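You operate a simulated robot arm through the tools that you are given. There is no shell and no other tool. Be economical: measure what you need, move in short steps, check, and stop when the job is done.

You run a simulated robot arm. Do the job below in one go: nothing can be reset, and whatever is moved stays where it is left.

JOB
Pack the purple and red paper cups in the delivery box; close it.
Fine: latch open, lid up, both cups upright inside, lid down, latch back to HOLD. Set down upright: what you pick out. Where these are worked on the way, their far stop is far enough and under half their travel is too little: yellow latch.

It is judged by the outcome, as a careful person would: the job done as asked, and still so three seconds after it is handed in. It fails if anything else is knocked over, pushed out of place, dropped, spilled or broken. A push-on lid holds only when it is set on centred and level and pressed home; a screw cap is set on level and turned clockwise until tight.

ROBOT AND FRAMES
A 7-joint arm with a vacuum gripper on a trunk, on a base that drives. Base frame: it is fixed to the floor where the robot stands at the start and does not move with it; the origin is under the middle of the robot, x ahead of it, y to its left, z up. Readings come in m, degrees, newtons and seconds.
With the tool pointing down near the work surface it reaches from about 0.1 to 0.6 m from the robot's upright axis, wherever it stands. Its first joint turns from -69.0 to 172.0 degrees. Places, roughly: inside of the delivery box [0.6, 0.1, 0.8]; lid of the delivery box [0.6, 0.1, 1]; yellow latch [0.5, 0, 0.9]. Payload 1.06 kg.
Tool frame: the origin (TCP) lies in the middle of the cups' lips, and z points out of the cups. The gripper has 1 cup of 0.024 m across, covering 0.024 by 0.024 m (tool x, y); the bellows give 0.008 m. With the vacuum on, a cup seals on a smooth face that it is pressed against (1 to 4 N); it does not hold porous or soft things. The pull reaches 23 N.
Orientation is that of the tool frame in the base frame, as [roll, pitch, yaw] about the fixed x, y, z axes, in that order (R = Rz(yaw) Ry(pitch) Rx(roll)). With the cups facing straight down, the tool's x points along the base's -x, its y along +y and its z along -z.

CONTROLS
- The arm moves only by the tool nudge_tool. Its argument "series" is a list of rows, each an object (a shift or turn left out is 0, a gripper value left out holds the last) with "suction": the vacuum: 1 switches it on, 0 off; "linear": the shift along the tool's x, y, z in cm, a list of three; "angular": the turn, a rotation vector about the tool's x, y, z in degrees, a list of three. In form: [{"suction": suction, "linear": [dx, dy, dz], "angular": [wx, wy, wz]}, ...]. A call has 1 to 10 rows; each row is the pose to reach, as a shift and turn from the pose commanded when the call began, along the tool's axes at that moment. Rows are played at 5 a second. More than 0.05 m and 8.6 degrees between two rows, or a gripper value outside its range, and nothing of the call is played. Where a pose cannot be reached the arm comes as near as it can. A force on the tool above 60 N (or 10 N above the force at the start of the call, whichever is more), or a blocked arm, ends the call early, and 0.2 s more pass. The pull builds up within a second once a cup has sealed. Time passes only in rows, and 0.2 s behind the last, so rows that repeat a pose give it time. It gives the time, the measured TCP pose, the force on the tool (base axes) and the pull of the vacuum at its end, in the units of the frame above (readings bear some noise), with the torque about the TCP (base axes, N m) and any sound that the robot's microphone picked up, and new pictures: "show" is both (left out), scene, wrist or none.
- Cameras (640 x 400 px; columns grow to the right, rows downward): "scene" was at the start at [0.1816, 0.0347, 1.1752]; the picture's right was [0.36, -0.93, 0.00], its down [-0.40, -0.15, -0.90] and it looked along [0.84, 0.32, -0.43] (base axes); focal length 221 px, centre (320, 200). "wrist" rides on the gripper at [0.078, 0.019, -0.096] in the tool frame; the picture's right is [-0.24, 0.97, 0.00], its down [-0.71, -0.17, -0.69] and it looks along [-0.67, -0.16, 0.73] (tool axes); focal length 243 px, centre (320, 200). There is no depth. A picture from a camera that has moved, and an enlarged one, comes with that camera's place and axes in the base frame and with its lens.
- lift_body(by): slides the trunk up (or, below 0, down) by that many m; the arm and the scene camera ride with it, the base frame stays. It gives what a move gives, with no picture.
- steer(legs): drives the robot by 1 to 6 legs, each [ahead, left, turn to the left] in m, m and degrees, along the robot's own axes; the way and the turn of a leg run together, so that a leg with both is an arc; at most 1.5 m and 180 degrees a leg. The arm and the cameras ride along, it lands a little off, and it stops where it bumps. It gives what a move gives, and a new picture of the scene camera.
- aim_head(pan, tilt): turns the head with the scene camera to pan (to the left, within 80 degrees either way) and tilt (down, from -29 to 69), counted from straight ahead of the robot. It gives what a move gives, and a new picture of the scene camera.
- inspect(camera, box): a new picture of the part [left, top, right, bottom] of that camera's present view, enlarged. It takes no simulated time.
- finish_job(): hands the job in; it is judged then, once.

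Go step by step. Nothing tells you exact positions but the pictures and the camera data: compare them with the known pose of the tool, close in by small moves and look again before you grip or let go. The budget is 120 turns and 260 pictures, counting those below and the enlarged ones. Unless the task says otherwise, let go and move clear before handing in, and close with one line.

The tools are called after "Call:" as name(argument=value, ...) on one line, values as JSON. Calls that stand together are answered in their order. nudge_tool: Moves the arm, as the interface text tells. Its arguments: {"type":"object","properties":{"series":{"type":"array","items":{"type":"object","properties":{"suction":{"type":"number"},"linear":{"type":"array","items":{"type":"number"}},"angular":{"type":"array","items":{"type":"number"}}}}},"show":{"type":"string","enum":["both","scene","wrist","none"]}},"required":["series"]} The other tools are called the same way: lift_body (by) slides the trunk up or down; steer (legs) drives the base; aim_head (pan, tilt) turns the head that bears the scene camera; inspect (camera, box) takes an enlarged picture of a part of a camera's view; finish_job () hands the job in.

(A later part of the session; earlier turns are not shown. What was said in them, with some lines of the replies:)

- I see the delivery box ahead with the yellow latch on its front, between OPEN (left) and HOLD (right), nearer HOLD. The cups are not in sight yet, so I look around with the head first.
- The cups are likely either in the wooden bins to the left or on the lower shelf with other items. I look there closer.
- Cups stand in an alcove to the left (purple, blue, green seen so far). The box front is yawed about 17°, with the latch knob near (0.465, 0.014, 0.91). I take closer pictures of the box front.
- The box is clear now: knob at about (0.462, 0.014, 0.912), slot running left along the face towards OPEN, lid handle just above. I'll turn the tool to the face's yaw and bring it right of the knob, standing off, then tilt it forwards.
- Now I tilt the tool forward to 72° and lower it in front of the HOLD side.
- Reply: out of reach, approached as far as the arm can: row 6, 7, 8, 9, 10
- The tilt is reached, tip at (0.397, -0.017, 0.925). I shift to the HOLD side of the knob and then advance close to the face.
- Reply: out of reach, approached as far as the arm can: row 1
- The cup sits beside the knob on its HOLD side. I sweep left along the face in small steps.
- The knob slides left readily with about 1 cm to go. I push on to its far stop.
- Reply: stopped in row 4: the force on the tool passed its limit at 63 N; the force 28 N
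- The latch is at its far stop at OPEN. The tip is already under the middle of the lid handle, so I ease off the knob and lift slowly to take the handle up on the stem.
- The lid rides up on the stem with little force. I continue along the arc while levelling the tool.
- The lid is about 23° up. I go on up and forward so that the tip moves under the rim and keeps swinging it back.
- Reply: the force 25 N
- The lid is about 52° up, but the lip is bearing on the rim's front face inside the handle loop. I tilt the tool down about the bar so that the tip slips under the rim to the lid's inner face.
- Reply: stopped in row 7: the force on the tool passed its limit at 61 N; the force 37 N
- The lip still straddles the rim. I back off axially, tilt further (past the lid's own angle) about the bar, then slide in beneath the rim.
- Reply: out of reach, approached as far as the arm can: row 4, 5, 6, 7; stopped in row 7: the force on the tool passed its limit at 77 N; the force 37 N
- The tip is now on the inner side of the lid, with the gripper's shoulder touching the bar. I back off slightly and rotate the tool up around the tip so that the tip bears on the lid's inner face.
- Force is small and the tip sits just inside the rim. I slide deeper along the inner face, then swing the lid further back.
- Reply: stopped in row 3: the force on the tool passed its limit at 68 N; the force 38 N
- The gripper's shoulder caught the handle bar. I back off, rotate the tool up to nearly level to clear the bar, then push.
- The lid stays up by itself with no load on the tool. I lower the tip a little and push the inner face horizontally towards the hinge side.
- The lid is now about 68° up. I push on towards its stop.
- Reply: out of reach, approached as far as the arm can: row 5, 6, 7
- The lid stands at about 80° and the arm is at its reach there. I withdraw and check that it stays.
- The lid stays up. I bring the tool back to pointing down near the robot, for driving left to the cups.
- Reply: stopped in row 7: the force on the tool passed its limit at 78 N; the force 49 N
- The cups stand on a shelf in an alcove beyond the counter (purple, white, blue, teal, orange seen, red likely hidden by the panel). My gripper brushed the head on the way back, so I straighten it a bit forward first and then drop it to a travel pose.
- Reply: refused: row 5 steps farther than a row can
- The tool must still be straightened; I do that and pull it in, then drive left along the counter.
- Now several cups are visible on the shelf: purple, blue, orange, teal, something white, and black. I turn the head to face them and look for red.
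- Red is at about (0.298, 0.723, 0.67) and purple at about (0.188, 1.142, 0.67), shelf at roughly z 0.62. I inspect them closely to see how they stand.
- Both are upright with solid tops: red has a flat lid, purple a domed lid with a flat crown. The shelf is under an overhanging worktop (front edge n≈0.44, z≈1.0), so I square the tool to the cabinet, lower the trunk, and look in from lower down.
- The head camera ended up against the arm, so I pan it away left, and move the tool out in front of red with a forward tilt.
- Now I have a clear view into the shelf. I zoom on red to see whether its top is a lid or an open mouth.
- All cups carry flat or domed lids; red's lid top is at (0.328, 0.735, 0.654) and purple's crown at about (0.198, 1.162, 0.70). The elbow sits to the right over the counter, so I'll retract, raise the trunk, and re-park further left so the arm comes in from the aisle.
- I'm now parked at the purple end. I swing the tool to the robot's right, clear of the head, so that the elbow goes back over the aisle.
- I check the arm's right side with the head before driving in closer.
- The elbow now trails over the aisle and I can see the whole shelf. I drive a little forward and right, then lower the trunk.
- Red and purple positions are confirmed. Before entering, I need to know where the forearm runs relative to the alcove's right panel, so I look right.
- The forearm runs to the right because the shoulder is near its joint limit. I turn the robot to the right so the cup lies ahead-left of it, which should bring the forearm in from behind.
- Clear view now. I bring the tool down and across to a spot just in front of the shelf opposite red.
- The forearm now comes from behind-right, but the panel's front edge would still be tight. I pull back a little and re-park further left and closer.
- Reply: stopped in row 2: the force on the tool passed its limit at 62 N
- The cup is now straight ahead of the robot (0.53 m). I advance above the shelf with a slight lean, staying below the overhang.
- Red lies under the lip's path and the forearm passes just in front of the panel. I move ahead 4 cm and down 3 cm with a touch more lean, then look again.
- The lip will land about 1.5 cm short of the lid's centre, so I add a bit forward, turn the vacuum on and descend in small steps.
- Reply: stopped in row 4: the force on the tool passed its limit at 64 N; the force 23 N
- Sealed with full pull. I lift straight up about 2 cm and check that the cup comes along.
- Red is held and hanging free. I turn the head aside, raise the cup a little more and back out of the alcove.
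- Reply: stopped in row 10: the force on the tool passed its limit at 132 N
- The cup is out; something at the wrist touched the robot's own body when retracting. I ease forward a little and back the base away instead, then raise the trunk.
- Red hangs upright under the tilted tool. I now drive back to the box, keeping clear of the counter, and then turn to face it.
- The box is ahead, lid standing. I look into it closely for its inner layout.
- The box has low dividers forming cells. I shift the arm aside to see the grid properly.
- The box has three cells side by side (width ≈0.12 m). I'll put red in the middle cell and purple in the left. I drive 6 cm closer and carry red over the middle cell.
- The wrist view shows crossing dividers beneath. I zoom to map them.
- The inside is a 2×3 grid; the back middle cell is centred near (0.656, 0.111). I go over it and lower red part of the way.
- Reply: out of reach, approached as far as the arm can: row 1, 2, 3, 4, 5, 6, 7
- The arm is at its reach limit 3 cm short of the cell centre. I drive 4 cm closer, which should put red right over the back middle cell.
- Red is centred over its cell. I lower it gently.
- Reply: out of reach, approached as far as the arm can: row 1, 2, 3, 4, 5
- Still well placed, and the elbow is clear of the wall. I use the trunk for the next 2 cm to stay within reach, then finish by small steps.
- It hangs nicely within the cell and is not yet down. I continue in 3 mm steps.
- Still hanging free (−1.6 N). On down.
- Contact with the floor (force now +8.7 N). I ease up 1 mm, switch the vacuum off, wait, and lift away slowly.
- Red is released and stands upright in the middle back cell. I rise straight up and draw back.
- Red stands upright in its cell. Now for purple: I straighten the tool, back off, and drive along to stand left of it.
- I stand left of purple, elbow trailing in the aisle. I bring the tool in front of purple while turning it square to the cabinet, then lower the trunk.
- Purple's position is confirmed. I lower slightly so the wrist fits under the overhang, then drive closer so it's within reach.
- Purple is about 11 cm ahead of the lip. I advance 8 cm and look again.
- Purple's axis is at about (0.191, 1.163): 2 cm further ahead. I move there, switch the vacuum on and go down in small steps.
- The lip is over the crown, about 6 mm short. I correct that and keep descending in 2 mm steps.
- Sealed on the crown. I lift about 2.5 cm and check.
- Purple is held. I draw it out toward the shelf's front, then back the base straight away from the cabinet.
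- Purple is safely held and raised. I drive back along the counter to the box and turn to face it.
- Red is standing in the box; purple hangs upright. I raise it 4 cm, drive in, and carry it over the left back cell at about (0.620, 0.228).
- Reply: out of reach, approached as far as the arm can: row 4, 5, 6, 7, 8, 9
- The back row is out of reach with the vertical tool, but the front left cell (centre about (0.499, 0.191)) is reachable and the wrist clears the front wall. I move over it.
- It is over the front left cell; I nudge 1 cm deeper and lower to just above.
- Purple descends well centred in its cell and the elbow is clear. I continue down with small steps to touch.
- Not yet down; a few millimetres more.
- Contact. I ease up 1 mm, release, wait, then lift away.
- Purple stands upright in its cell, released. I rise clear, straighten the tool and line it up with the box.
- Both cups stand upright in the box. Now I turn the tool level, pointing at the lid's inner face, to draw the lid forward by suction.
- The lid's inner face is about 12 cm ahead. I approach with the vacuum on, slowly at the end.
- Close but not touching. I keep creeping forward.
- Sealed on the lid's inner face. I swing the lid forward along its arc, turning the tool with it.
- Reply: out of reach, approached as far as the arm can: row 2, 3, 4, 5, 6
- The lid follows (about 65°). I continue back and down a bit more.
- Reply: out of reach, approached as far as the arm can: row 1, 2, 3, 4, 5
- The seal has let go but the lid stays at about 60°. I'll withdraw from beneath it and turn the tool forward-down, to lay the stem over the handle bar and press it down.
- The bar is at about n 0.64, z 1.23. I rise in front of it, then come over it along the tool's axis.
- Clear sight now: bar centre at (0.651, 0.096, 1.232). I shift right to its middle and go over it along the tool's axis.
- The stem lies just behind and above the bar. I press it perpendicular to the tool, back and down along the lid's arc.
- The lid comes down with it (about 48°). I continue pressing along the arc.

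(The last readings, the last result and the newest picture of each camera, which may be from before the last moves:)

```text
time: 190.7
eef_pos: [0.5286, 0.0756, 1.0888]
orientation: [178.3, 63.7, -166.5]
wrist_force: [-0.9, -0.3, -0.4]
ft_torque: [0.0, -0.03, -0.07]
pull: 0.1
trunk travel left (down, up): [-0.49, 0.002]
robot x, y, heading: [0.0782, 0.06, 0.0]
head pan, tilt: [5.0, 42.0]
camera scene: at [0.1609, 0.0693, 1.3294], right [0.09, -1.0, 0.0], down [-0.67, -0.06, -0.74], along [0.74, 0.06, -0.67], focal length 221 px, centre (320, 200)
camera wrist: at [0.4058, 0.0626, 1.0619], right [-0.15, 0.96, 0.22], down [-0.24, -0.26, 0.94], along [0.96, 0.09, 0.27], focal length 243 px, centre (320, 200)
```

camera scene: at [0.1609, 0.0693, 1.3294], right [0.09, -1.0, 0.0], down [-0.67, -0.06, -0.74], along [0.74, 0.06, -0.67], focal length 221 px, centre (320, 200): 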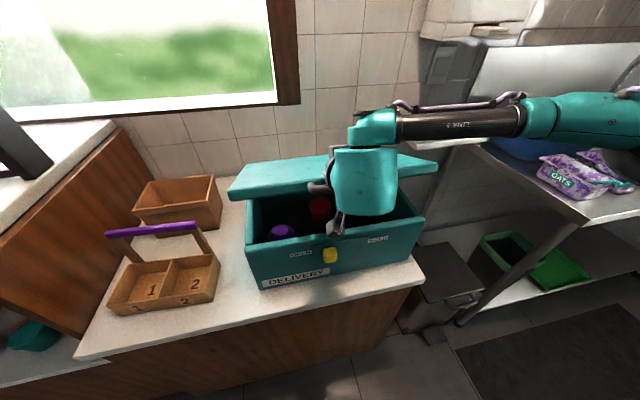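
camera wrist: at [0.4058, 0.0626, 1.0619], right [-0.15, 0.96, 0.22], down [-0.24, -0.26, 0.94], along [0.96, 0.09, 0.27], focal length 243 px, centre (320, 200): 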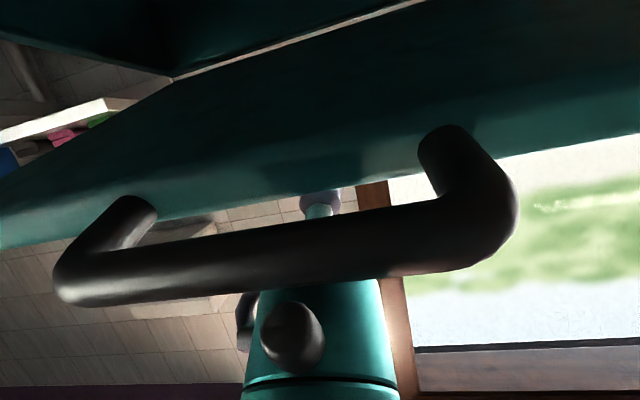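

The lid is about 25° open. I press on to closed.

Call:
nudge_tool(series=[{"linear": [2.5, 0, 0], "angular": [0, -1.5, 0]}, {"linear": [5, 0, 0.2], "angular": [0, -3, 0]}, {"linear": [7, 0, 0.4], "angular": [0, -5, 0]}, {"linear": [8.5, 0, 0.6], "angular": [0, -6, 0]}, {"linear": [9.5, 0, 0.8], "angular": [0, -6, 0]}, {"linear": [10.3, 0, 1], "angular": [0, -6, 0]}, {"linear": [10.3, 0, 1], "angular": [0, -6, 0]}])

```text
time: 192.3
eef_pos: [0.4948, 0.0673, 0.9936]
orientation: [177.9, 69.8, -167.0]
wrist_force: [0.5, 0.5, -0.5]
ft_torque: [0.01, 0.0, -0.01]
pull: 0.1
trunk travel left (down, up): [-0.49, 0.002]
robot x, y, heading: [0.078, 0.0614, -0.4]
head pan, tilt: [5.0, 42.0]
camera scene: at [0.161, 0.0692, 1.3294], right [0.09, -1.0, 0.0], down [-0.67, -0.06, -0.74], along [0.74, 0.06, -0.67], focal length 221 px, centre (320, 200)
camera wrist: at [0.3754, 0.0545, 0.9525], right [-0.17, 0.96, 0.23], down [-0.34, -0.28, 0.9], along [0.93, 0.08, 0.37], focal length 243 px, centre (320, 200)
```

scene: 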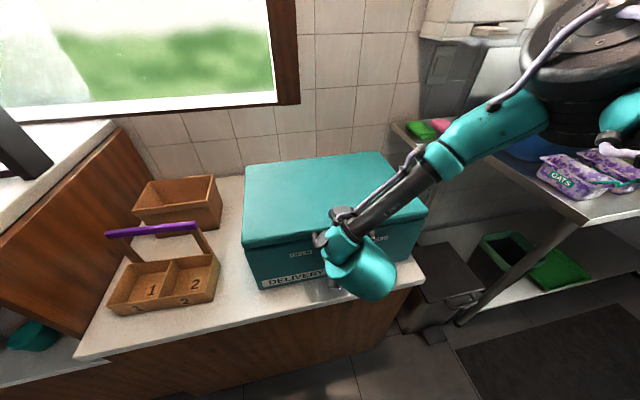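
wrist: 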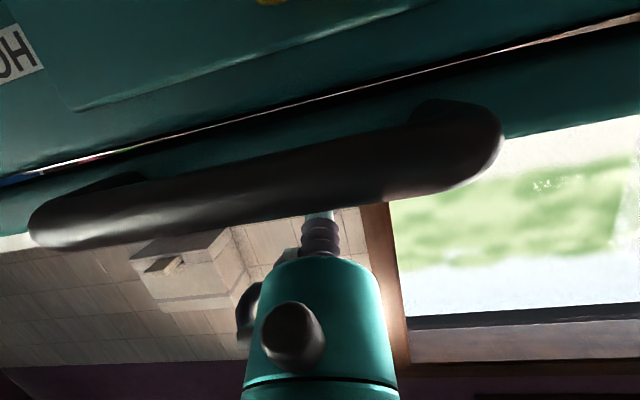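

Almost closed; a thin gap remains. I press straight down until it seats.

Call:
nudge_tool(series=[{"linear": [0.55, 0, 0.2]}, {"linear": [1.1, 0, 0.4]}, {"linear": [1.6, 0, 0.6]}, {"linear": [2.1, 0, 0.75]}, {"linear": [2.6, 0, 0.9]}, {"linear": [2.6, 0, 0.9]}])

```text
time: 193.4
eef_pos: [0.4981, 0.0676, 0.9821]
orientation: [177.3, 72.1, -167.8]
wrist_force: [-6.0, 0.7, 35.0]
ft_torque: [-0.13, 0.39, -0.07]
pull: 0.1
trunk travel left (down, up): [-0.49, 0.002]
robot x, y, heading: [0.0723, 0.0587, -0.2]
head pan, tilt: [5.0, 42.0]
stopped in row 5: the force on the tool passed its limit at 65 N (the readings are from after the stop); the commanded pose is now the measured one
camera scene: at [0.1576, 0.0689, 1.3296], right [0.09, -1.0, 0.0], down [-0.66, -0.06, -0.74], along [0.74, 0.06, -0.67], focal length 221 px, centre (320, 200)
camera wrist: at [0.381, 0.057, 0.9369], right [-0.18, 0.96, 0.24], down [-0.37, -0.29, 0.88], along [0.91, 0.07, 0.41], focal length 243 px, centre (320, 200)
```

scene: 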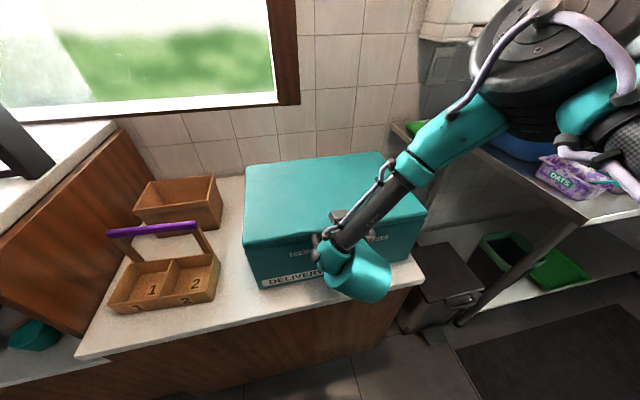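
wrist: 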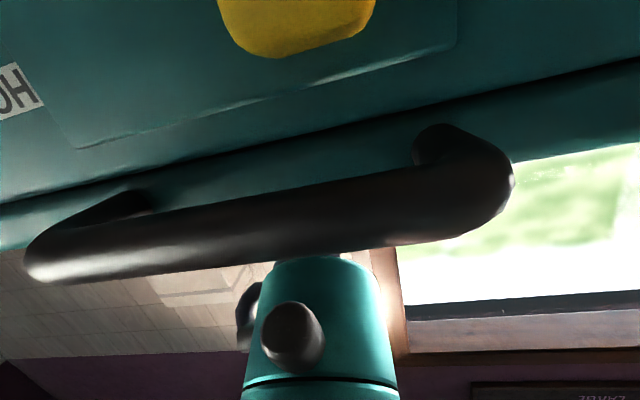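

The lid is pressed home. I lift off, withdraw to the front, and go for the latch from its OPEN side.

Call:
nudge_tool(series=[{"linear": [-1.2, 0, 0]}, {"linear": [-1.8, 0, -3]}, {"linear": [-1.8, 0, -7]}, {"linear": [-1.8, 0, -11], "angular": [-2.5, 0, 0]}, {"linear": [-0.5, 2, -14], "angular": [-5, 0, 0]}, {"linear": [2.5, 4.5, -14.5], "angular": [-5, 0, 0]}, {"linear": [5, 7, -15], "angular": [-5, 0, 0]}, {"linear": [5, 7, -15], "angular": [-5, 0, 0]}])

```text
time: 195.2
eef_pos: [0.3244, 0.0948, 0.9768]
orientation: [172.6, 71.1, -167.6]
wrist_force: [0.3, 0.4, 0.0]
ft_torque: [-0.01, 0.01, -0.02]
pull: 0.1
trunk travel left (down, up): [-0.49, 0.002]
robot x, y, heading: [0.073, 0.0567, 0.0]
head pan, tilt: [5.0, 42.0]
camera scene: at [0.1613, 0.069, 1.3294], right [0.09, -1.0, 0.0], down [-0.67, -0.06, -0.74], along [0.74, 0.06, -0.67], focal length 221 px, centre (320, 200)
camera wrist: at [0.2087, 0.0742, 0.9343], right [-0.25, 0.93, 0.26], down [-0.33, -0.34, 0.88], along [0.91, 0.13, 0.39], focal length 243 px, centre (320, 200)
```

scene: 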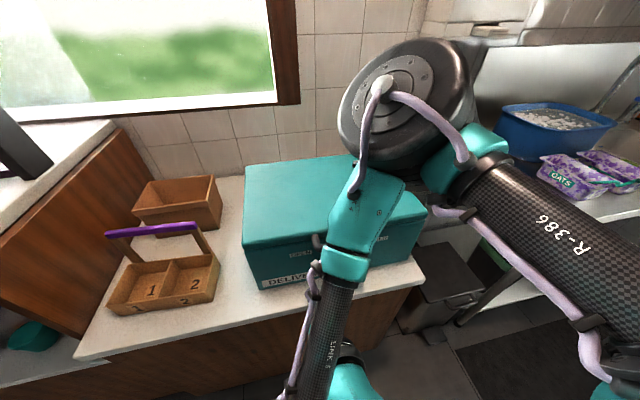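
wrist: 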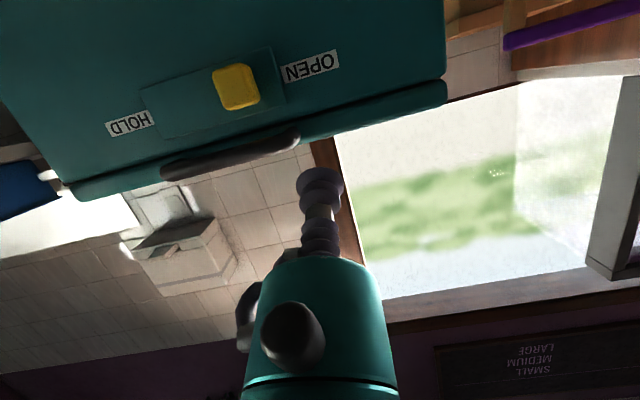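

The latch knob is at (0.441, 0.070, 0.912). I line up on its left side below the handle and advance to the face.

Call:
nudge_tool(series=[{"linear": [1.7, -1.7, 2]}, {"linear": [3.34, -3.2, 4.1]}, {"linear": [3.34, -3.2, 7]}, {"linear": [3.34, -3.2, 9.5]}, {"linear": [3.34, -3.2, 9.5]}])

```text
time: 196.4
eef_pos: [0.4115, 0.0922, 0.9152]
orientation: [172.6, 71.1, -167.5]
wrist_force: [0.0, 0.6, -0.1]
ft_torque: [0.02, 0.02, 0.02]
pull: 0.1
trunk travel left (down, up): [-0.49, 0.002]
robot x, y, heading: [0.0735, 0.0629, -0.2]
head pan, tilt: [5.0, 42.0]
camera scene: at [0.1611, 0.0694, 1.3294], right [0.09, -1.0, 0.0], down [-0.67, -0.06, -0.74], along [0.74, 0.06, -0.67], focal length 221 px, centre (320, 200)
camera wrist: at [0.2957, 0.0723, 0.8727], right [-0.25, 0.93, 0.26], down [-0.33, -0.34, 0.88], along [0.91, 0.13, 0.39], focal length 243 px, centre (320, 200)
```

scene: 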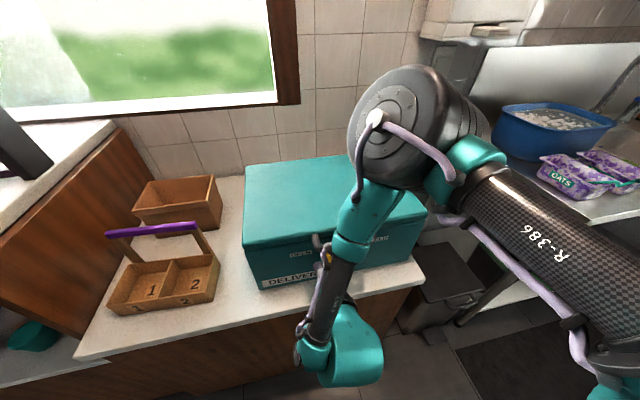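
wrist: 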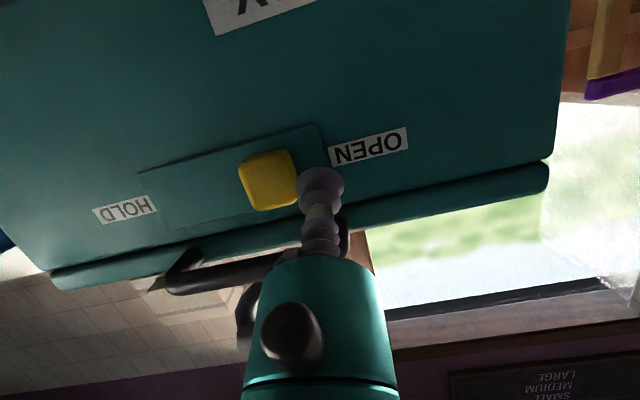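

The lip is just left of the knob. I advance the last 2.4 cm with a slight offset left, then look.

Call:
nudge_tool(series=[{"linear": [0, 0.7, 0.5]}, {"linear": [0, 0.8, 1.5]}, {"linear": [0, 0.8, 2.4]}, {"linear": [0, 0.8, 2.4]}], show="wrist")

```text
time: 197.4
eef_pos: [0.4306, 0.1094, 0.9064]
orientation: [172.6, 71.2, -167.5]
wrist_force: [0.6, 0.9, -0.3]
ft_torque: [-0.01, -0.01, 0.02]
pull: 0.0
trunk travel left (down, up): [-0.49, 0.002]
robot x, y, heading: [0.0757, 0.0627, 0.1]
head pan, tilt: [5.0, 42.0]
camera wrist: at [0.3145, 0.0892, 0.8646], right [-0.25, 0.93, 0.26], down [-0.33, -0.34, 0.88], along [0.91, 0.13, 0.39], focal length 243 px, centre (320, 200)
```

wrist: 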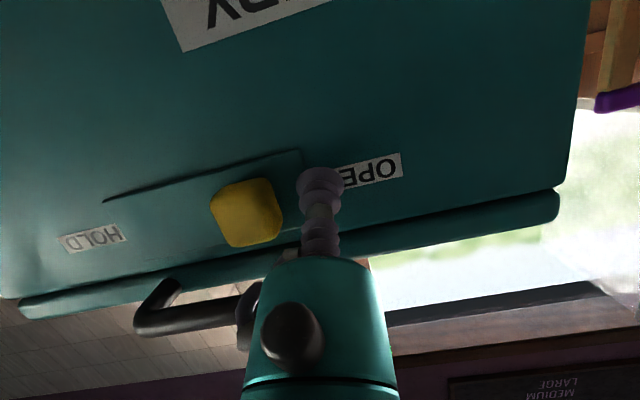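

In position. I sweep right along the face toward HOLD.

Call:
nudge_tool(series=[{"linear": [0, -1, -0.05]}, {"linear": [0, -2, -0.1]}, {"linear": [0, -3, -0.16]}, {"linear": [-0.1, -4, -0.2]}, {"linear": [-0.1, -5, -0.27]}, {"linear": [-0.15, -6, -0.33]}, {"linear": [-0.15, -7, -0.38]}, {"linear": [-0.2, -7.7, -0.42]}, {"linear": [-0.2, -7.7, -0.42]}])

```text
time: 199.4
eef_pos: [0.4328, 0.0786, 0.9373]
orientation: [172.8, 71.2, -167.5]
wrist_force: [-0.1, 0.2, 0.1]
ft_torque: [0.03, 0.02, 0.0]
pull: 0.0
out of reach, approached as far as the arm can: row 1, 2, 3, 4, 5, 6, 7, 8, 9
trunk travel left (down, up): [-0.49, 0.002]
robot x, y, heading: [0.0765, 0.062, -0.3]
head pan, tilt: [5.0, 42.0]
camera scene: at [0.1612, 0.0694, 1.3294], right [0.09, -1.0, 0.0], down [-0.67, -0.06, -0.74], along [0.74, 0.06, -0.67], focal length 221 px, centre (320, 200)
camera wrist: at [0.3159, 0.0586, 0.8955], right [-0.25, 0.93, 0.26], down [-0.33, -0.33, 0.88], along [0.91, 0.13, 0.39], focal length 243 px, centre (320, 200)
```

scene: 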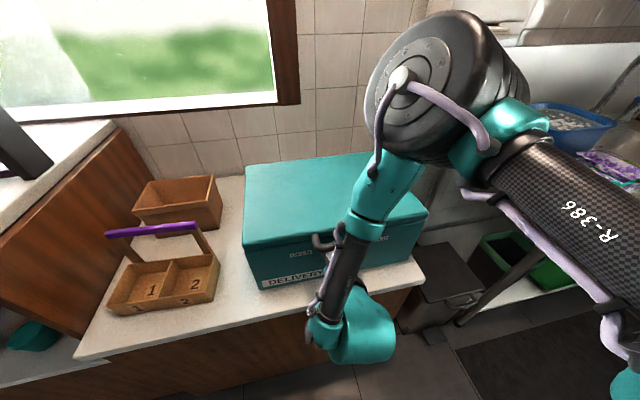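
wrist: 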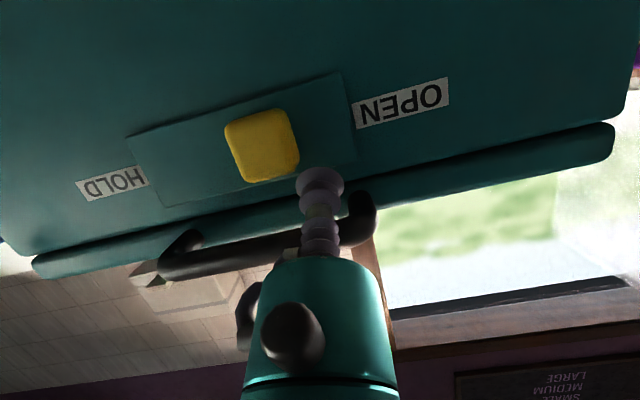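

With the trunk fully raised and the base this close, the arm can't hold the low pose sideways. I retract, return the base and trunk to the heights used the first time, and retry.

Call:
nudge_tool(series=[{"linear": [0.4, 0.5, -2.5]}, {"linear": [0.4, 0.5, -6]}, {"linear": [0.4, 0.5, -9]}], show="none")

Call:
steer(legs=[[-0.075, -0.06, 0]])

Call:
lift_body(by=-0.12)

Call:
inspect(camera="wrist", box=[0, 0, 640, 400])

```text
time: 200.2
eef_pos: [0.3492, 0.051, 0.9615]
orientation: [172.6, 71.1, -167.4]
wrist_force: [0.0, -0.1, -0.7]
ft_torque: [-0.01, -0.01, 0.0]
pull: 0.1
trunk travel left (down, up): [-0.49, 0.002]
robot x, y, heading: [0.076, 0.0598, -0.1]
head pan, tilt: [5.0, 42.0]
```

```text
time: 201.4
eef_pos: [0.2762, -0.0078, 0.9615]
orientation: [172.6, 71.2, -167.4]
wrist_force: [0.5, -0.1, 0.5]
ft_torque: [0.0, -0.01, -0.02]
pull: 0.0
trunk travel left (down, up): [-0.49, 0.002]
robot x, y, heading: [0.0002, 0.003, 0.1]
head pan, tilt: [5.0, 42.0]
camera scene: at [0.0861, 0.0093, 1.3295], right [0.09, -1.0, 0.0], down [-0.67, -0.06, -0.74], along [0.74, 0.07, -0.67], focal length 221 px, centre (320, 200)
```

scene: 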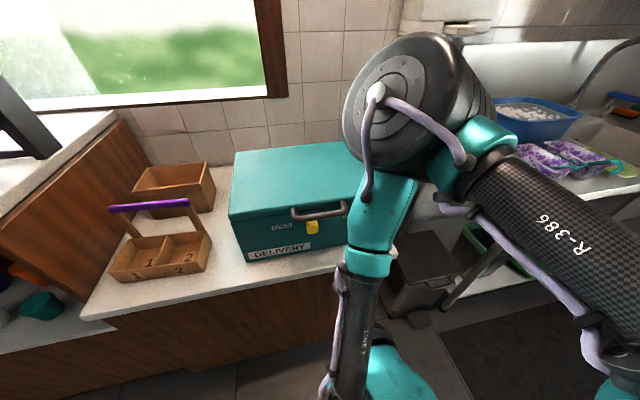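

```text
time: 202.9
eef_pos: [0.2482, -0.0091, 0.7767]
orientation: [166.9, 57.1, -172.3]
wrist_force: [-0.3, -1.0, 0.7]
ft_torque: [-0.03, 0.0, 0.02]
pull: 0.0
trunk travel left (down, up): [-0.37, 0.122]
robot x, y, heading: [0.002, -0.0035, -0.2]
head pan, tilt: [5.0, 42.0]
```

```text
1.00 times, centred on (320, 200) of wrist (not enlarged: the box is as wide or as high as the picture)
camera zoom: at [0.125, -0.0281, 0.7643], right [-0.18, 0.93, 0.32], down [-0.1, -0.34, 0.94], along [0.98, 0.14, 0.16], focal length 243 px, centre (320, 200)
```

zoom: 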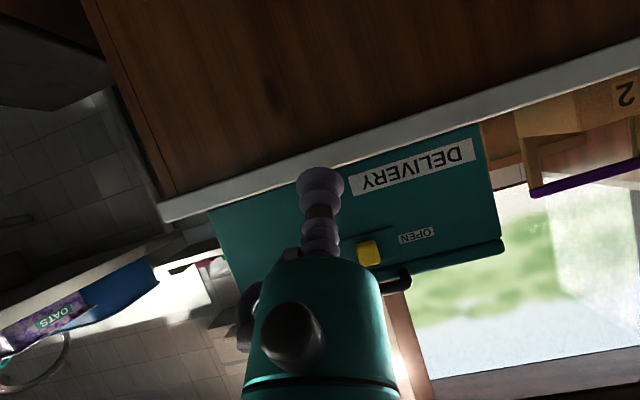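

The tool sagged more than the trunk moved, so something in the arm was displaced. I look before going on.

Call:
aim_head(pan=5, tilt=42)

```text
time: 203.5
eef_pos: [0.2467, -0.0083, 0.7788]
orientation: [167.1, 57.2, -172.4]
wrist_force: [-0.1, 0.6, 0.2]
ft_torque: [0.01, 0.01, -0.02]
pull: 0.2
trunk travel left (down, up): [-0.37, 0.122]
robot x, y, heading: [0.0007, -0.001, 0.2]
head pan, tilt: [5.0, 42.0]
camera scene: at [0.1686, 0.0099, 1.1955], right [0.09, -1.0, 0.0], down [-0.67, -0.06, -0.74], along [0.74, 0.07, -0.67], focal length 221 px, centre (320, 200)
```

scene: 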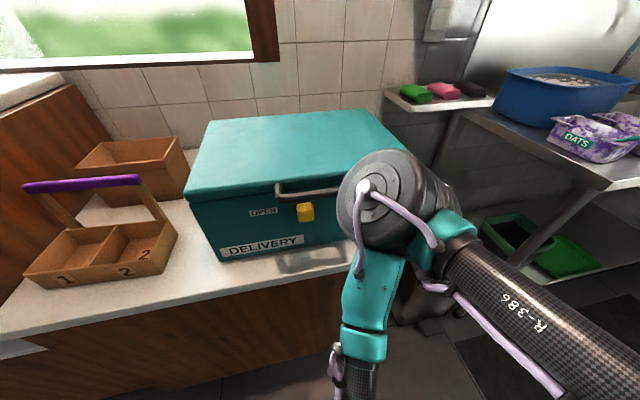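

The elbow is hanging low near the handle's right end. I raise the tool and turn it back upright, to recover the arm posture I had at the first latch move.

Call:
nudge_tool(series=[{"linear": [-3.4, 0.5, -2.1]}, {"linear": [-7, 0.9, -3.6], "angular": [0, 6, 0]}, {"linear": [-10.6, 1, -4], "angular": [0, 13, 0]}, {"linear": [-14, 0.9, -4.4], "angular": [0, 20, 0]}, {"linear": [-17.5, 0.6, -4.8], "angular": [0, 27, 0]}, {"linear": [-20.5, 0.3, -5.1], "angular": [0, 33, 0]}], show="scene")

```text
time: 204.9
eef_pos: [0.3187, -0.007, 0.9758]
orientation: [172.1, 24.6, -164.7]
wrist_force: [-0.3, -0.2, 0.7]
ft_torque: [-0.03, 0.0, 0.02]
pull: 0.0
out of reach, approached as far as the arm can: row 1, 2, 3, 4
trunk travel left (down, up): [-0.37, 0.122]
robot x, y, heading: [-0.002, -0.0004, -0.2]
head pan, tilt: [5.0, 42.0]
camera scene: at [0.1687, 0.0097, 1.1954], right [0.09, -1.0, 0.0], down [-0.67, -0.06, -0.74], along [0.74, 0.07, -0.67], focal length 221 px, centre (320, 200)
```

scene: 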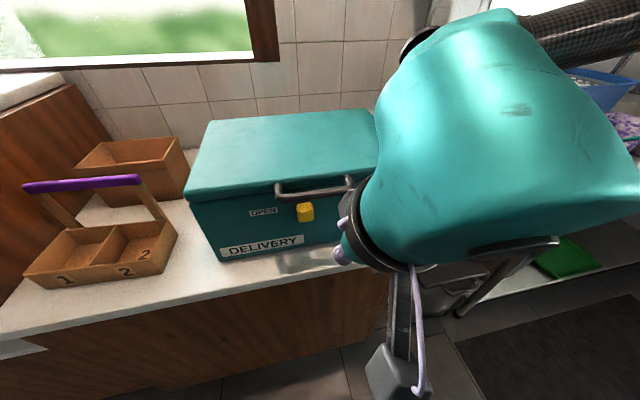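

The box is undisturbed. I finish uprighting the tool.

Call:
nudge_tool(series=[{"linear": [0, 0, -1], "angular": [1.9, 6, 0]}, {"linear": [0, 0, -2], "angular": [3.8, 12, 0]}, {"linear": [0, -1, -3], "angular": [5.6, 18, 0]}, {"linear": [0, -2, -4], "angular": [7.5, 24.5, 0]}, {"linear": [0, -2, -4], "angular": [7.5, 24.5, 0]}], show="none")

Call:
lift_body(by=-0.045)

Call:
aim_head(pan=25, tilt=42)

```text
time: 206.1
eef_pos: [0.3095, -0.0354, 1.0108]
orientation: [-179.7, 0.2, -163.1]
wrist_force: [-0.6, -0.2, 0.5]
ft_torque: [-0.03, -0.02, -0.01]
pull: 0.1
trunk travel left (down, up): [-0.37, 0.122]
robot x, y, heading: [0.0008, 0.0012, -0.0]
head pan, tilt: [5.0, 42.0]
```

```text
time: 207.0
eef_pos: [0.3083, -0.0366, 0.9656]
orientation: [-179.7, 0.4, -163.0]
wrist_force: [-1.3, 0.2, -0.3]
ft_torque: [-0.04, 0.01, 0.02]
pull: 0.0
trunk travel left (down, up): [-0.325, 0.167]
robot x, y, heading: [-0.0003, 0.0019, -0.1]
head pan, tilt: [5.0, 42.0]
```

```text
time: 207.8
eef_pos: [0.3099, -0.0338, 0.9667]
orientation: [-179.7, 0.2, -163.0]
wrist_force: [-0.2, 0.0, -0.3]
ft_torque: [0.03, 0.04, 0.02]
pull: 0.0
trunk travel left (down, up): [-0.325, 0.167]
robot x, y, heading: [-0.0019, 0.0025, -0.0]
head pan, tilt: [25.0, 42.0]
camera scene: at [0.1723, 0.0379, 1.1496], right [0.42, -0.91, 0.0], down [-0.61, -0.28, -0.74], along [0.67, 0.31, -0.67], focal length 221 px, centre (320, 200)
```

scene: 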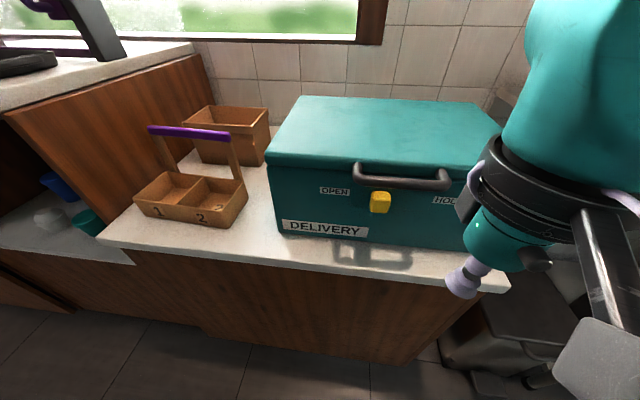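

The posture is as at the start. I raise 5 cm and repeat the tilt, this time ending left of the knob.

Call:
nudge_tool(series=[{"linear": [0, 2, -2.5]}, {"linear": [0, 4.5, -5]}], show="none")

Call:
nudge_tool(series=[{"linear": [-0.4, 0.6, 0.5], "angular": [0, -8, 0]}, {"linear": [-0.8, 1.2, 1], "angular": [0, -16, 0]}, {"linear": [-1.2, 1.8, 1.5], "angular": [0, -24, 0]}, {"linear": [-1.6, 2.4, 2.5], "angular": [0, -32, 0]}, {"linear": [-2, 3, 3.5], "angular": [0, -40, 0]}, {"linear": [-2.4, 3.6, 4.5], "angular": [0, -48, 0]}, {"linear": [-2.8, 4.2, 6], "angular": [0, -56, 0]}, {"linear": [-3.2, 4.8, 7.5], "angular": [0, -64, 0]}, {"linear": [-3.6, 5.5, 9], "angular": [0, -72, 0]}, {"linear": [-3.6, 5.5, 9], "angular": [0, -72, 0]}])

```text
time: 208.4
eef_pos: [0.2966, 0.0075, 1.0149]
orientation: [-179.7, 0.1, -163.1]
wrist_force: [0.1, 0.4, 0.3]
ft_torque: [-0.01, 0.0, -0.03]
pull: 0.2
trunk travel left (down, up): [-0.325, 0.167]
robot x, y, heading: [0.0011, -0.001, -0.1]
head pan, tilt: [25.0, 42.0]
```

```text
time: 210.1
eef_pos: [0.3442, 0.0656, 0.9694]
orientation: [175.0, 56.4, -176.2]
wrist_force: [-0.1, -0.7, 0.3]
ft_torque: [-0.01, 0.03, 0.0]
pull: 0.0
trunk travel left (down, up): [-0.325, 0.167]
robot x, y, heading: [-0.0008, 0.0027, -0.0]
head pan, tilt: [25.0, 42.0]
stopped in row 8: the arm was blocked; the commanded pose is now the measured one
camera scene: at [0.1721, 0.0382, 1.1496], right [0.43, -0.9, 0.0], down [-0.6, -0.29, -0.74], along [0.67, 0.32, -0.67], focal length 221 px, centre (320, 200)
camera wrist: at [0.2199, 0.0659, 0.9578], right [-0.01, 0.97, 0.24], down [-0.15, -0.24, 0.96], along [0.99, -0.03, 0.15], focal length 243 px, centre (320, 200)
```

scene: 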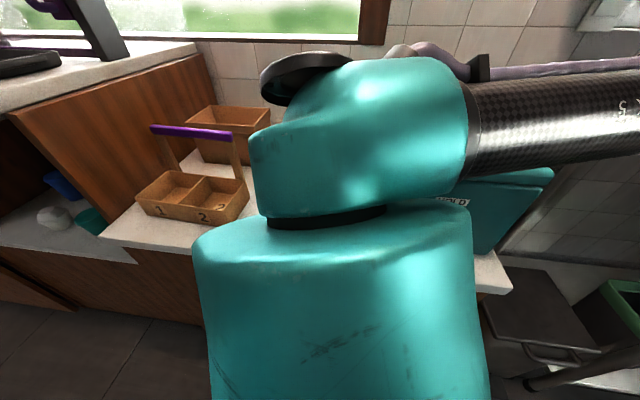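
wrist: 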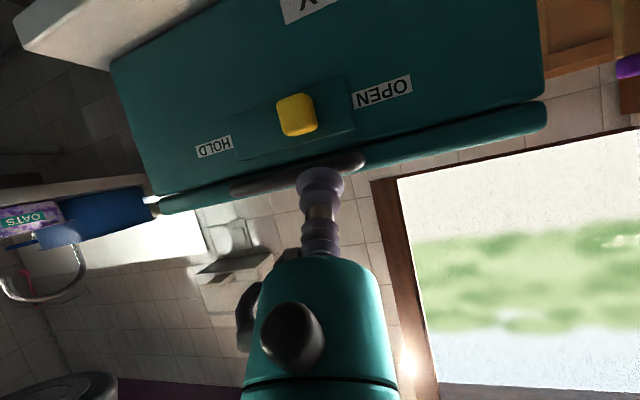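

The wrist is pinned against the head. I turn the head well away, back the base 7 cm, and extend to the pre-contact point instead.

Call:
aim_head(pan=75, tilt=30)

Call:
steer(legs=[[-0.07, 0, 0]])

Call:
nudge_tool(series=[{"linear": [-0.4, -0.1, 2.3]}, {"linear": [-0.8, -0.2, 4.6], "angular": [-2, -5, -1.3]}, {"linear": [-1.2, -0.4, 6.9], "angular": [-4, -10, -2.6]}, {"linear": [-1.7, -0.5, 9.2], "angular": [-5.8, -14.7, -3.9]}, {"linear": [-1.7, -0.5, 9.2], "angular": [-5.8, -14.7, -3.9]}], show="wrist")

```text
time: 211.2
eef_pos: [0.3428, 0.063, 0.9692]
orientation: [175.4, 56.4, -175.6]
wrist_force: [0.1, -0.1, 0.4]
ft_torque: [0.02, 0.0, 0.0]
pull: 0.0
trunk travel left (down, up): [-0.325, 0.167]
robot x, y, heading: [0.0018, -0.0003, -0.0]
head pan, tilt: [75.0, 30.0]
camera scene: at [0.121, 0.0896, 1.1678], right [0.96, -0.27, 0.0], down [-0.14, -0.48, -0.87], along [0.23, 0.83, -0.5], focal length 221 px, centre (320, 200)
```

scene: 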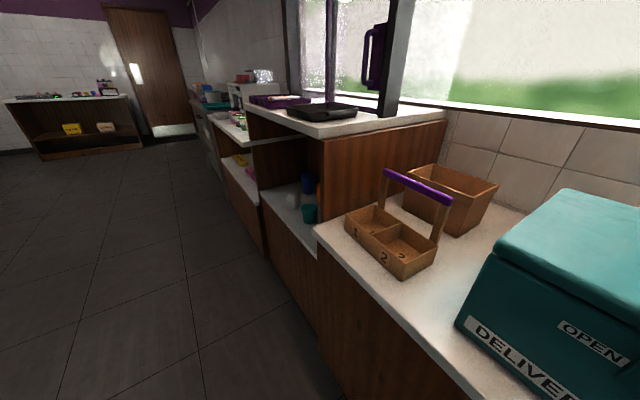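

```text
time: 212.2
eef_pos: [0.2738, 0.0647, 0.9677]
orientation: [175.6, 56.6, -175.6]
wrist_force: [0.8, 0.3, -0.1]
ft_torque: [-0.01, -0.01, -0.04]
pull: 0.0
trunk travel left (down, up): [-0.325, 0.167]
robot x, y, heading: [-0.072, -0.0028, 0.0]
head pan, tilt: [75.0, 30.0]
camera scene: at [0.0498, 0.0897, 1.1679], right [0.96, -0.27, 0.0], down [-0.13, -0.48, -0.87], along [0.23, 0.83, -0.5], focal length 221 px, centre (320, 200)
```

scene: 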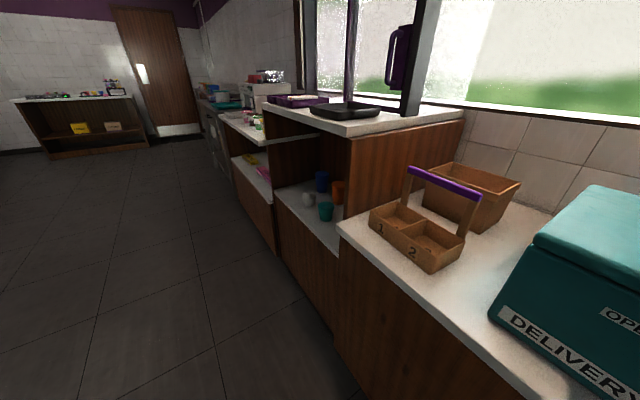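

```text
time: 213.4
eef_pos: [0.3585, 0.0731, 0.9309]
orientation: [175.0, 71.5, -169.7]
wrist_force: [0.0, 0.0, -1.1]
ft_torque: [-0.01, -0.03, 0.01]
pull: 0.0
trunk travel left (down, up): [-0.325, 0.167]
robot x, y, heading: [-0.0656, 0.0019, 0.1]
head pan, tilt: [75.0, 30.0]
camera wrist: at [0.242, 0.0624, 0.8879], right [-0.18, 0.95, 0.25], down [-0.36, -0.3, 0.88], along [0.92, 0.07, 0.4], focal length 243 px, centre (320, 200)
```

wrist: 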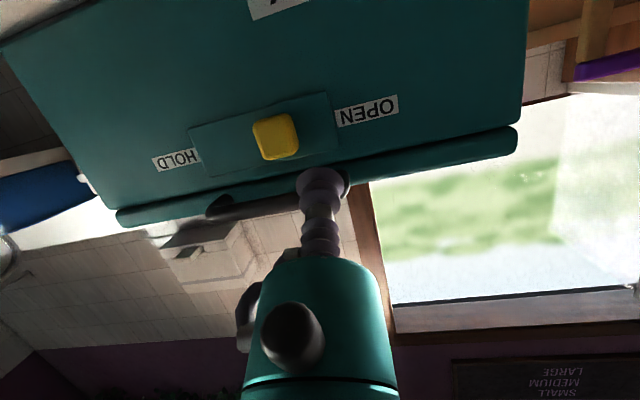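

Knob now at (0.445, 0.058, 0.913). I advance to the face just left of it.

Call:
nudge_tool(series=[{"linear": [0, 0, 2.5]}, {"linear": [-0.1, 0, 5]}, {"linear": [-0.2, -0.1, 7]}, {"linear": [-0.2, -0.1, 8.1]}, {"linear": [-0.2, -0.1, 8.1]}], show="wrist")

```text
time: 214.7
eef_pos: [0.4319, 0.0948, 0.9072]
orientation: [175.1, 71.3, -169.5]
wrist_force: [-0.4, 0.2, -0.3]
ft_torque: [-0.03, 0.03, -0.05]
pull: 0.0
trunk travel left (down, up): [-0.325, 0.167]
robot x, y, heading: [-0.068, 0.0007, -0.1]
head pan, tilt: [75.0, 30.0]
camera wrist: at [0.3153, 0.0832, 0.8634], right [-0.18, 0.95, 0.25], down [-0.36, -0.3, 0.88], along [0.92, 0.07, 0.4], focal length 243 px, centre (320, 200)
```

wrist: 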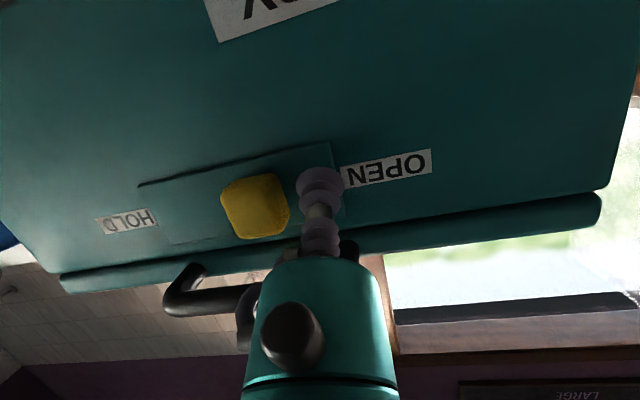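

In place. I sweep right along the face.

Call:
nudge_tool(series=[{"linear": [0, -1, 0]}, {"linear": [-0.1, -2, 0]}, {"linear": [-0.1, -3, 0.1]}, {"linear": [-0.15, -4, 0.1]}, {"linear": [-0.2, -5, 0.1]}, {"linear": [-0.2, -6, 0.1]}, {"linear": [-0.2, -6, 0.1]}], show="wrist")

```text
time: 216.2
eef_pos: [0.4522, 0.0348, 0.9076]
orientation: [175.1, 71.3, -169.5]
wrist_force: [-0.5, 1.9, 0.1]
ft_torque: [-0.01, 0.0, 0.02]
pull: 0.0
trunk travel left (down, up): [-0.325, 0.167]
robot x, y, heading: [-0.0659, -0.0015, 0.1]
head pan, tilt: [75.0, 30.0]
camera wrist: at [0.3341, 0.0235, 0.8646], right [-0.18, 0.95, 0.25], down [-0.36, -0.3, 0.88], along [0.92, 0.07, 0.4], focal length 243 px, centre (320, 200)
```

wrist: 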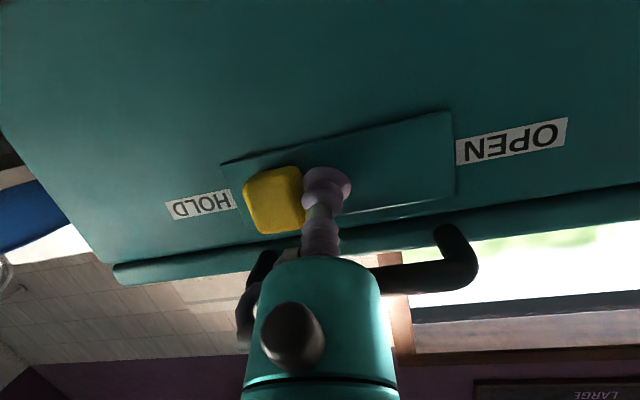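

The knob is near the HOLD end. I push on to its stop.

Call:
nudge_tool(series=[{"linear": [0, -0.4, 0]}, {"linear": [0, -0.8, 0]}, {"linear": [0, -1.2, 0]}, {"linear": [0, -1.6, 0]}, {"linear": [0, -2, 0]}], show="wrist")

```text
time: 217.5
eef_pos: [0.4513, 0.034, 0.9082]
orientation: [174.0, 71.3, -168.1]
wrist_force: [-6.2, 21.9, 2.8]
ft_torque: [-0.21, -0.02, -0.58]
pull: 0.0
trunk travel left (down, up): [-0.325, 0.167]
robot x, y, heading: [-0.0704, 0.0054, 0.4]
head pan, tilt: [75.0, 30.0]
stopped in row 5: the force on the tool passed its limit at 62 N (the readings are from after the stop); the commanded pose is now the measured one
camera wrist: at [0.3333, 0.0168, 0.8652], right [-0.22, 0.94, 0.26], down [-0.34, -0.32, 0.88], along [0.91, 0.11, 0.39], focal length 243 px, centre (320, 200)
```

wrist: 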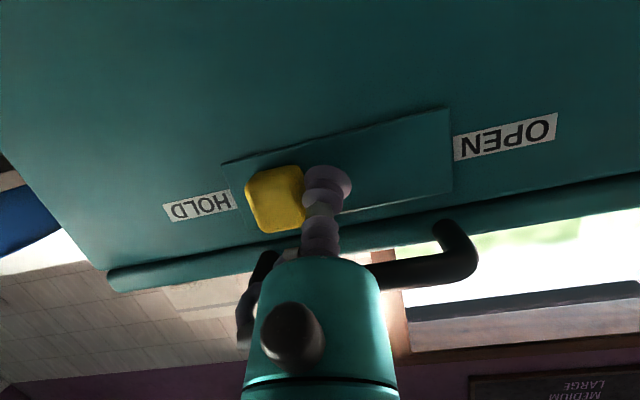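

The latch is at its HOLD stop. I ease off it, withdraw and check the result.

Call:
nudge_tool(series=[{"linear": [0, 1.2, 0]}, {"linear": [0, 1.2, -3]}, {"linear": [0, 1.2, -6.5]}, {"linear": [0, 1.2, -10]}], show="wrist")

Call:
steer(legs=[[-0.2, 0, 0]])

Call:
aim_head(pan=25, tilt=30)

```text
time: 218.5
eef_pos: [0.3581, 0.0079, 0.9397]
orientation: [174.3, 71.6, -169.0]
wrist_force: [0.0, -0.1, 0.1]
ft_torque: [-0.04, 0.0, 0.01]
pull: 0.1
trunk travel left (down, up): [-0.325, 0.167]
robot x, y, heading: [-0.07, 0.003, 0.3]
head pan, tilt: [75.0, 30.0]
camera wrist: at [0.2412, -0.006, 0.8964], right [-0.2, 0.95, 0.25], down [-0.35, -0.31, 0.88], along [0.91, 0.09, 0.39], focal length 243 px, centre (320, 200)
```

wrist: 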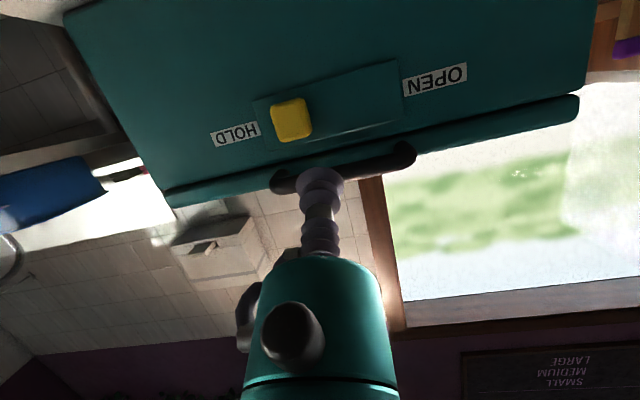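

```text
time: 220.1
eef_pos: [0.1608, 0.0092, 0.9407]
orientation: [174.1, 71.4, -168.6]
wrist_force: [0.8, 0.9, -0.8]
ft_torque: [0.02, 0.01, -0.01]
pull: 0.1
trunk travel left (down, up): [-0.325, 0.167]
robot x, y, heading: [-0.2693, 0.001, 0.6]
head pan, tilt: [75.0, 30.0]
camera scene: at [-0.1499, 0.0902, 1.1679], right [0.97, -0.25, 0.0], down [-0.13, -0.48, -0.87], along [0.22, 0.84, -0.5], focal length 221 px, centre (320, 200)
```

scene: 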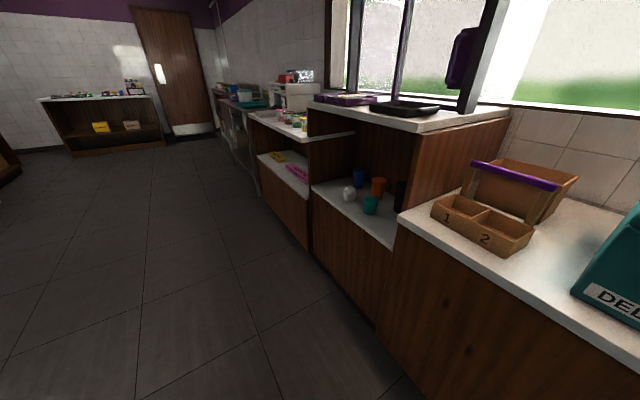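

```text
time: 221.2
eef_pos: [0.1597, 0.0097, 0.9392]
orientation: [174.2, 71.4, -168.7]
wrist_force: [-0.1, -0.3, 0.1]
ft_torque: [-0.02, 0.0, -0.01]
pull: 0.1
trunk travel left (down, up): [-0.325, 0.167]
robot x, y, heading: [-0.2653, 0.0008, 0.3]
head pan, tilt: [25.0, 30.0]
camera scene: at [-0.0907, 0.0415, 1.1679], right [0.43, -0.9, 0.0], down [-0.45, -0.21, -0.87], along [0.78, 0.37, -0.5], focal length 221 px, centre (320, 200)
```

scene: 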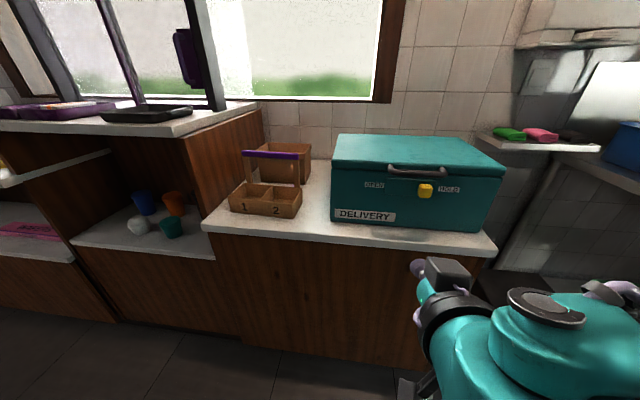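

The lid is down and flush, the latch is at HOLD, and everything else is in its place. The arm is clear, so I hand in.

Call:
finish_job()

```text
The job is handed in.
```

The purple and red cups are in the delivery box. Both stood upright when I last saw them before closing it; the lid is down and the latch is back at HOLD.
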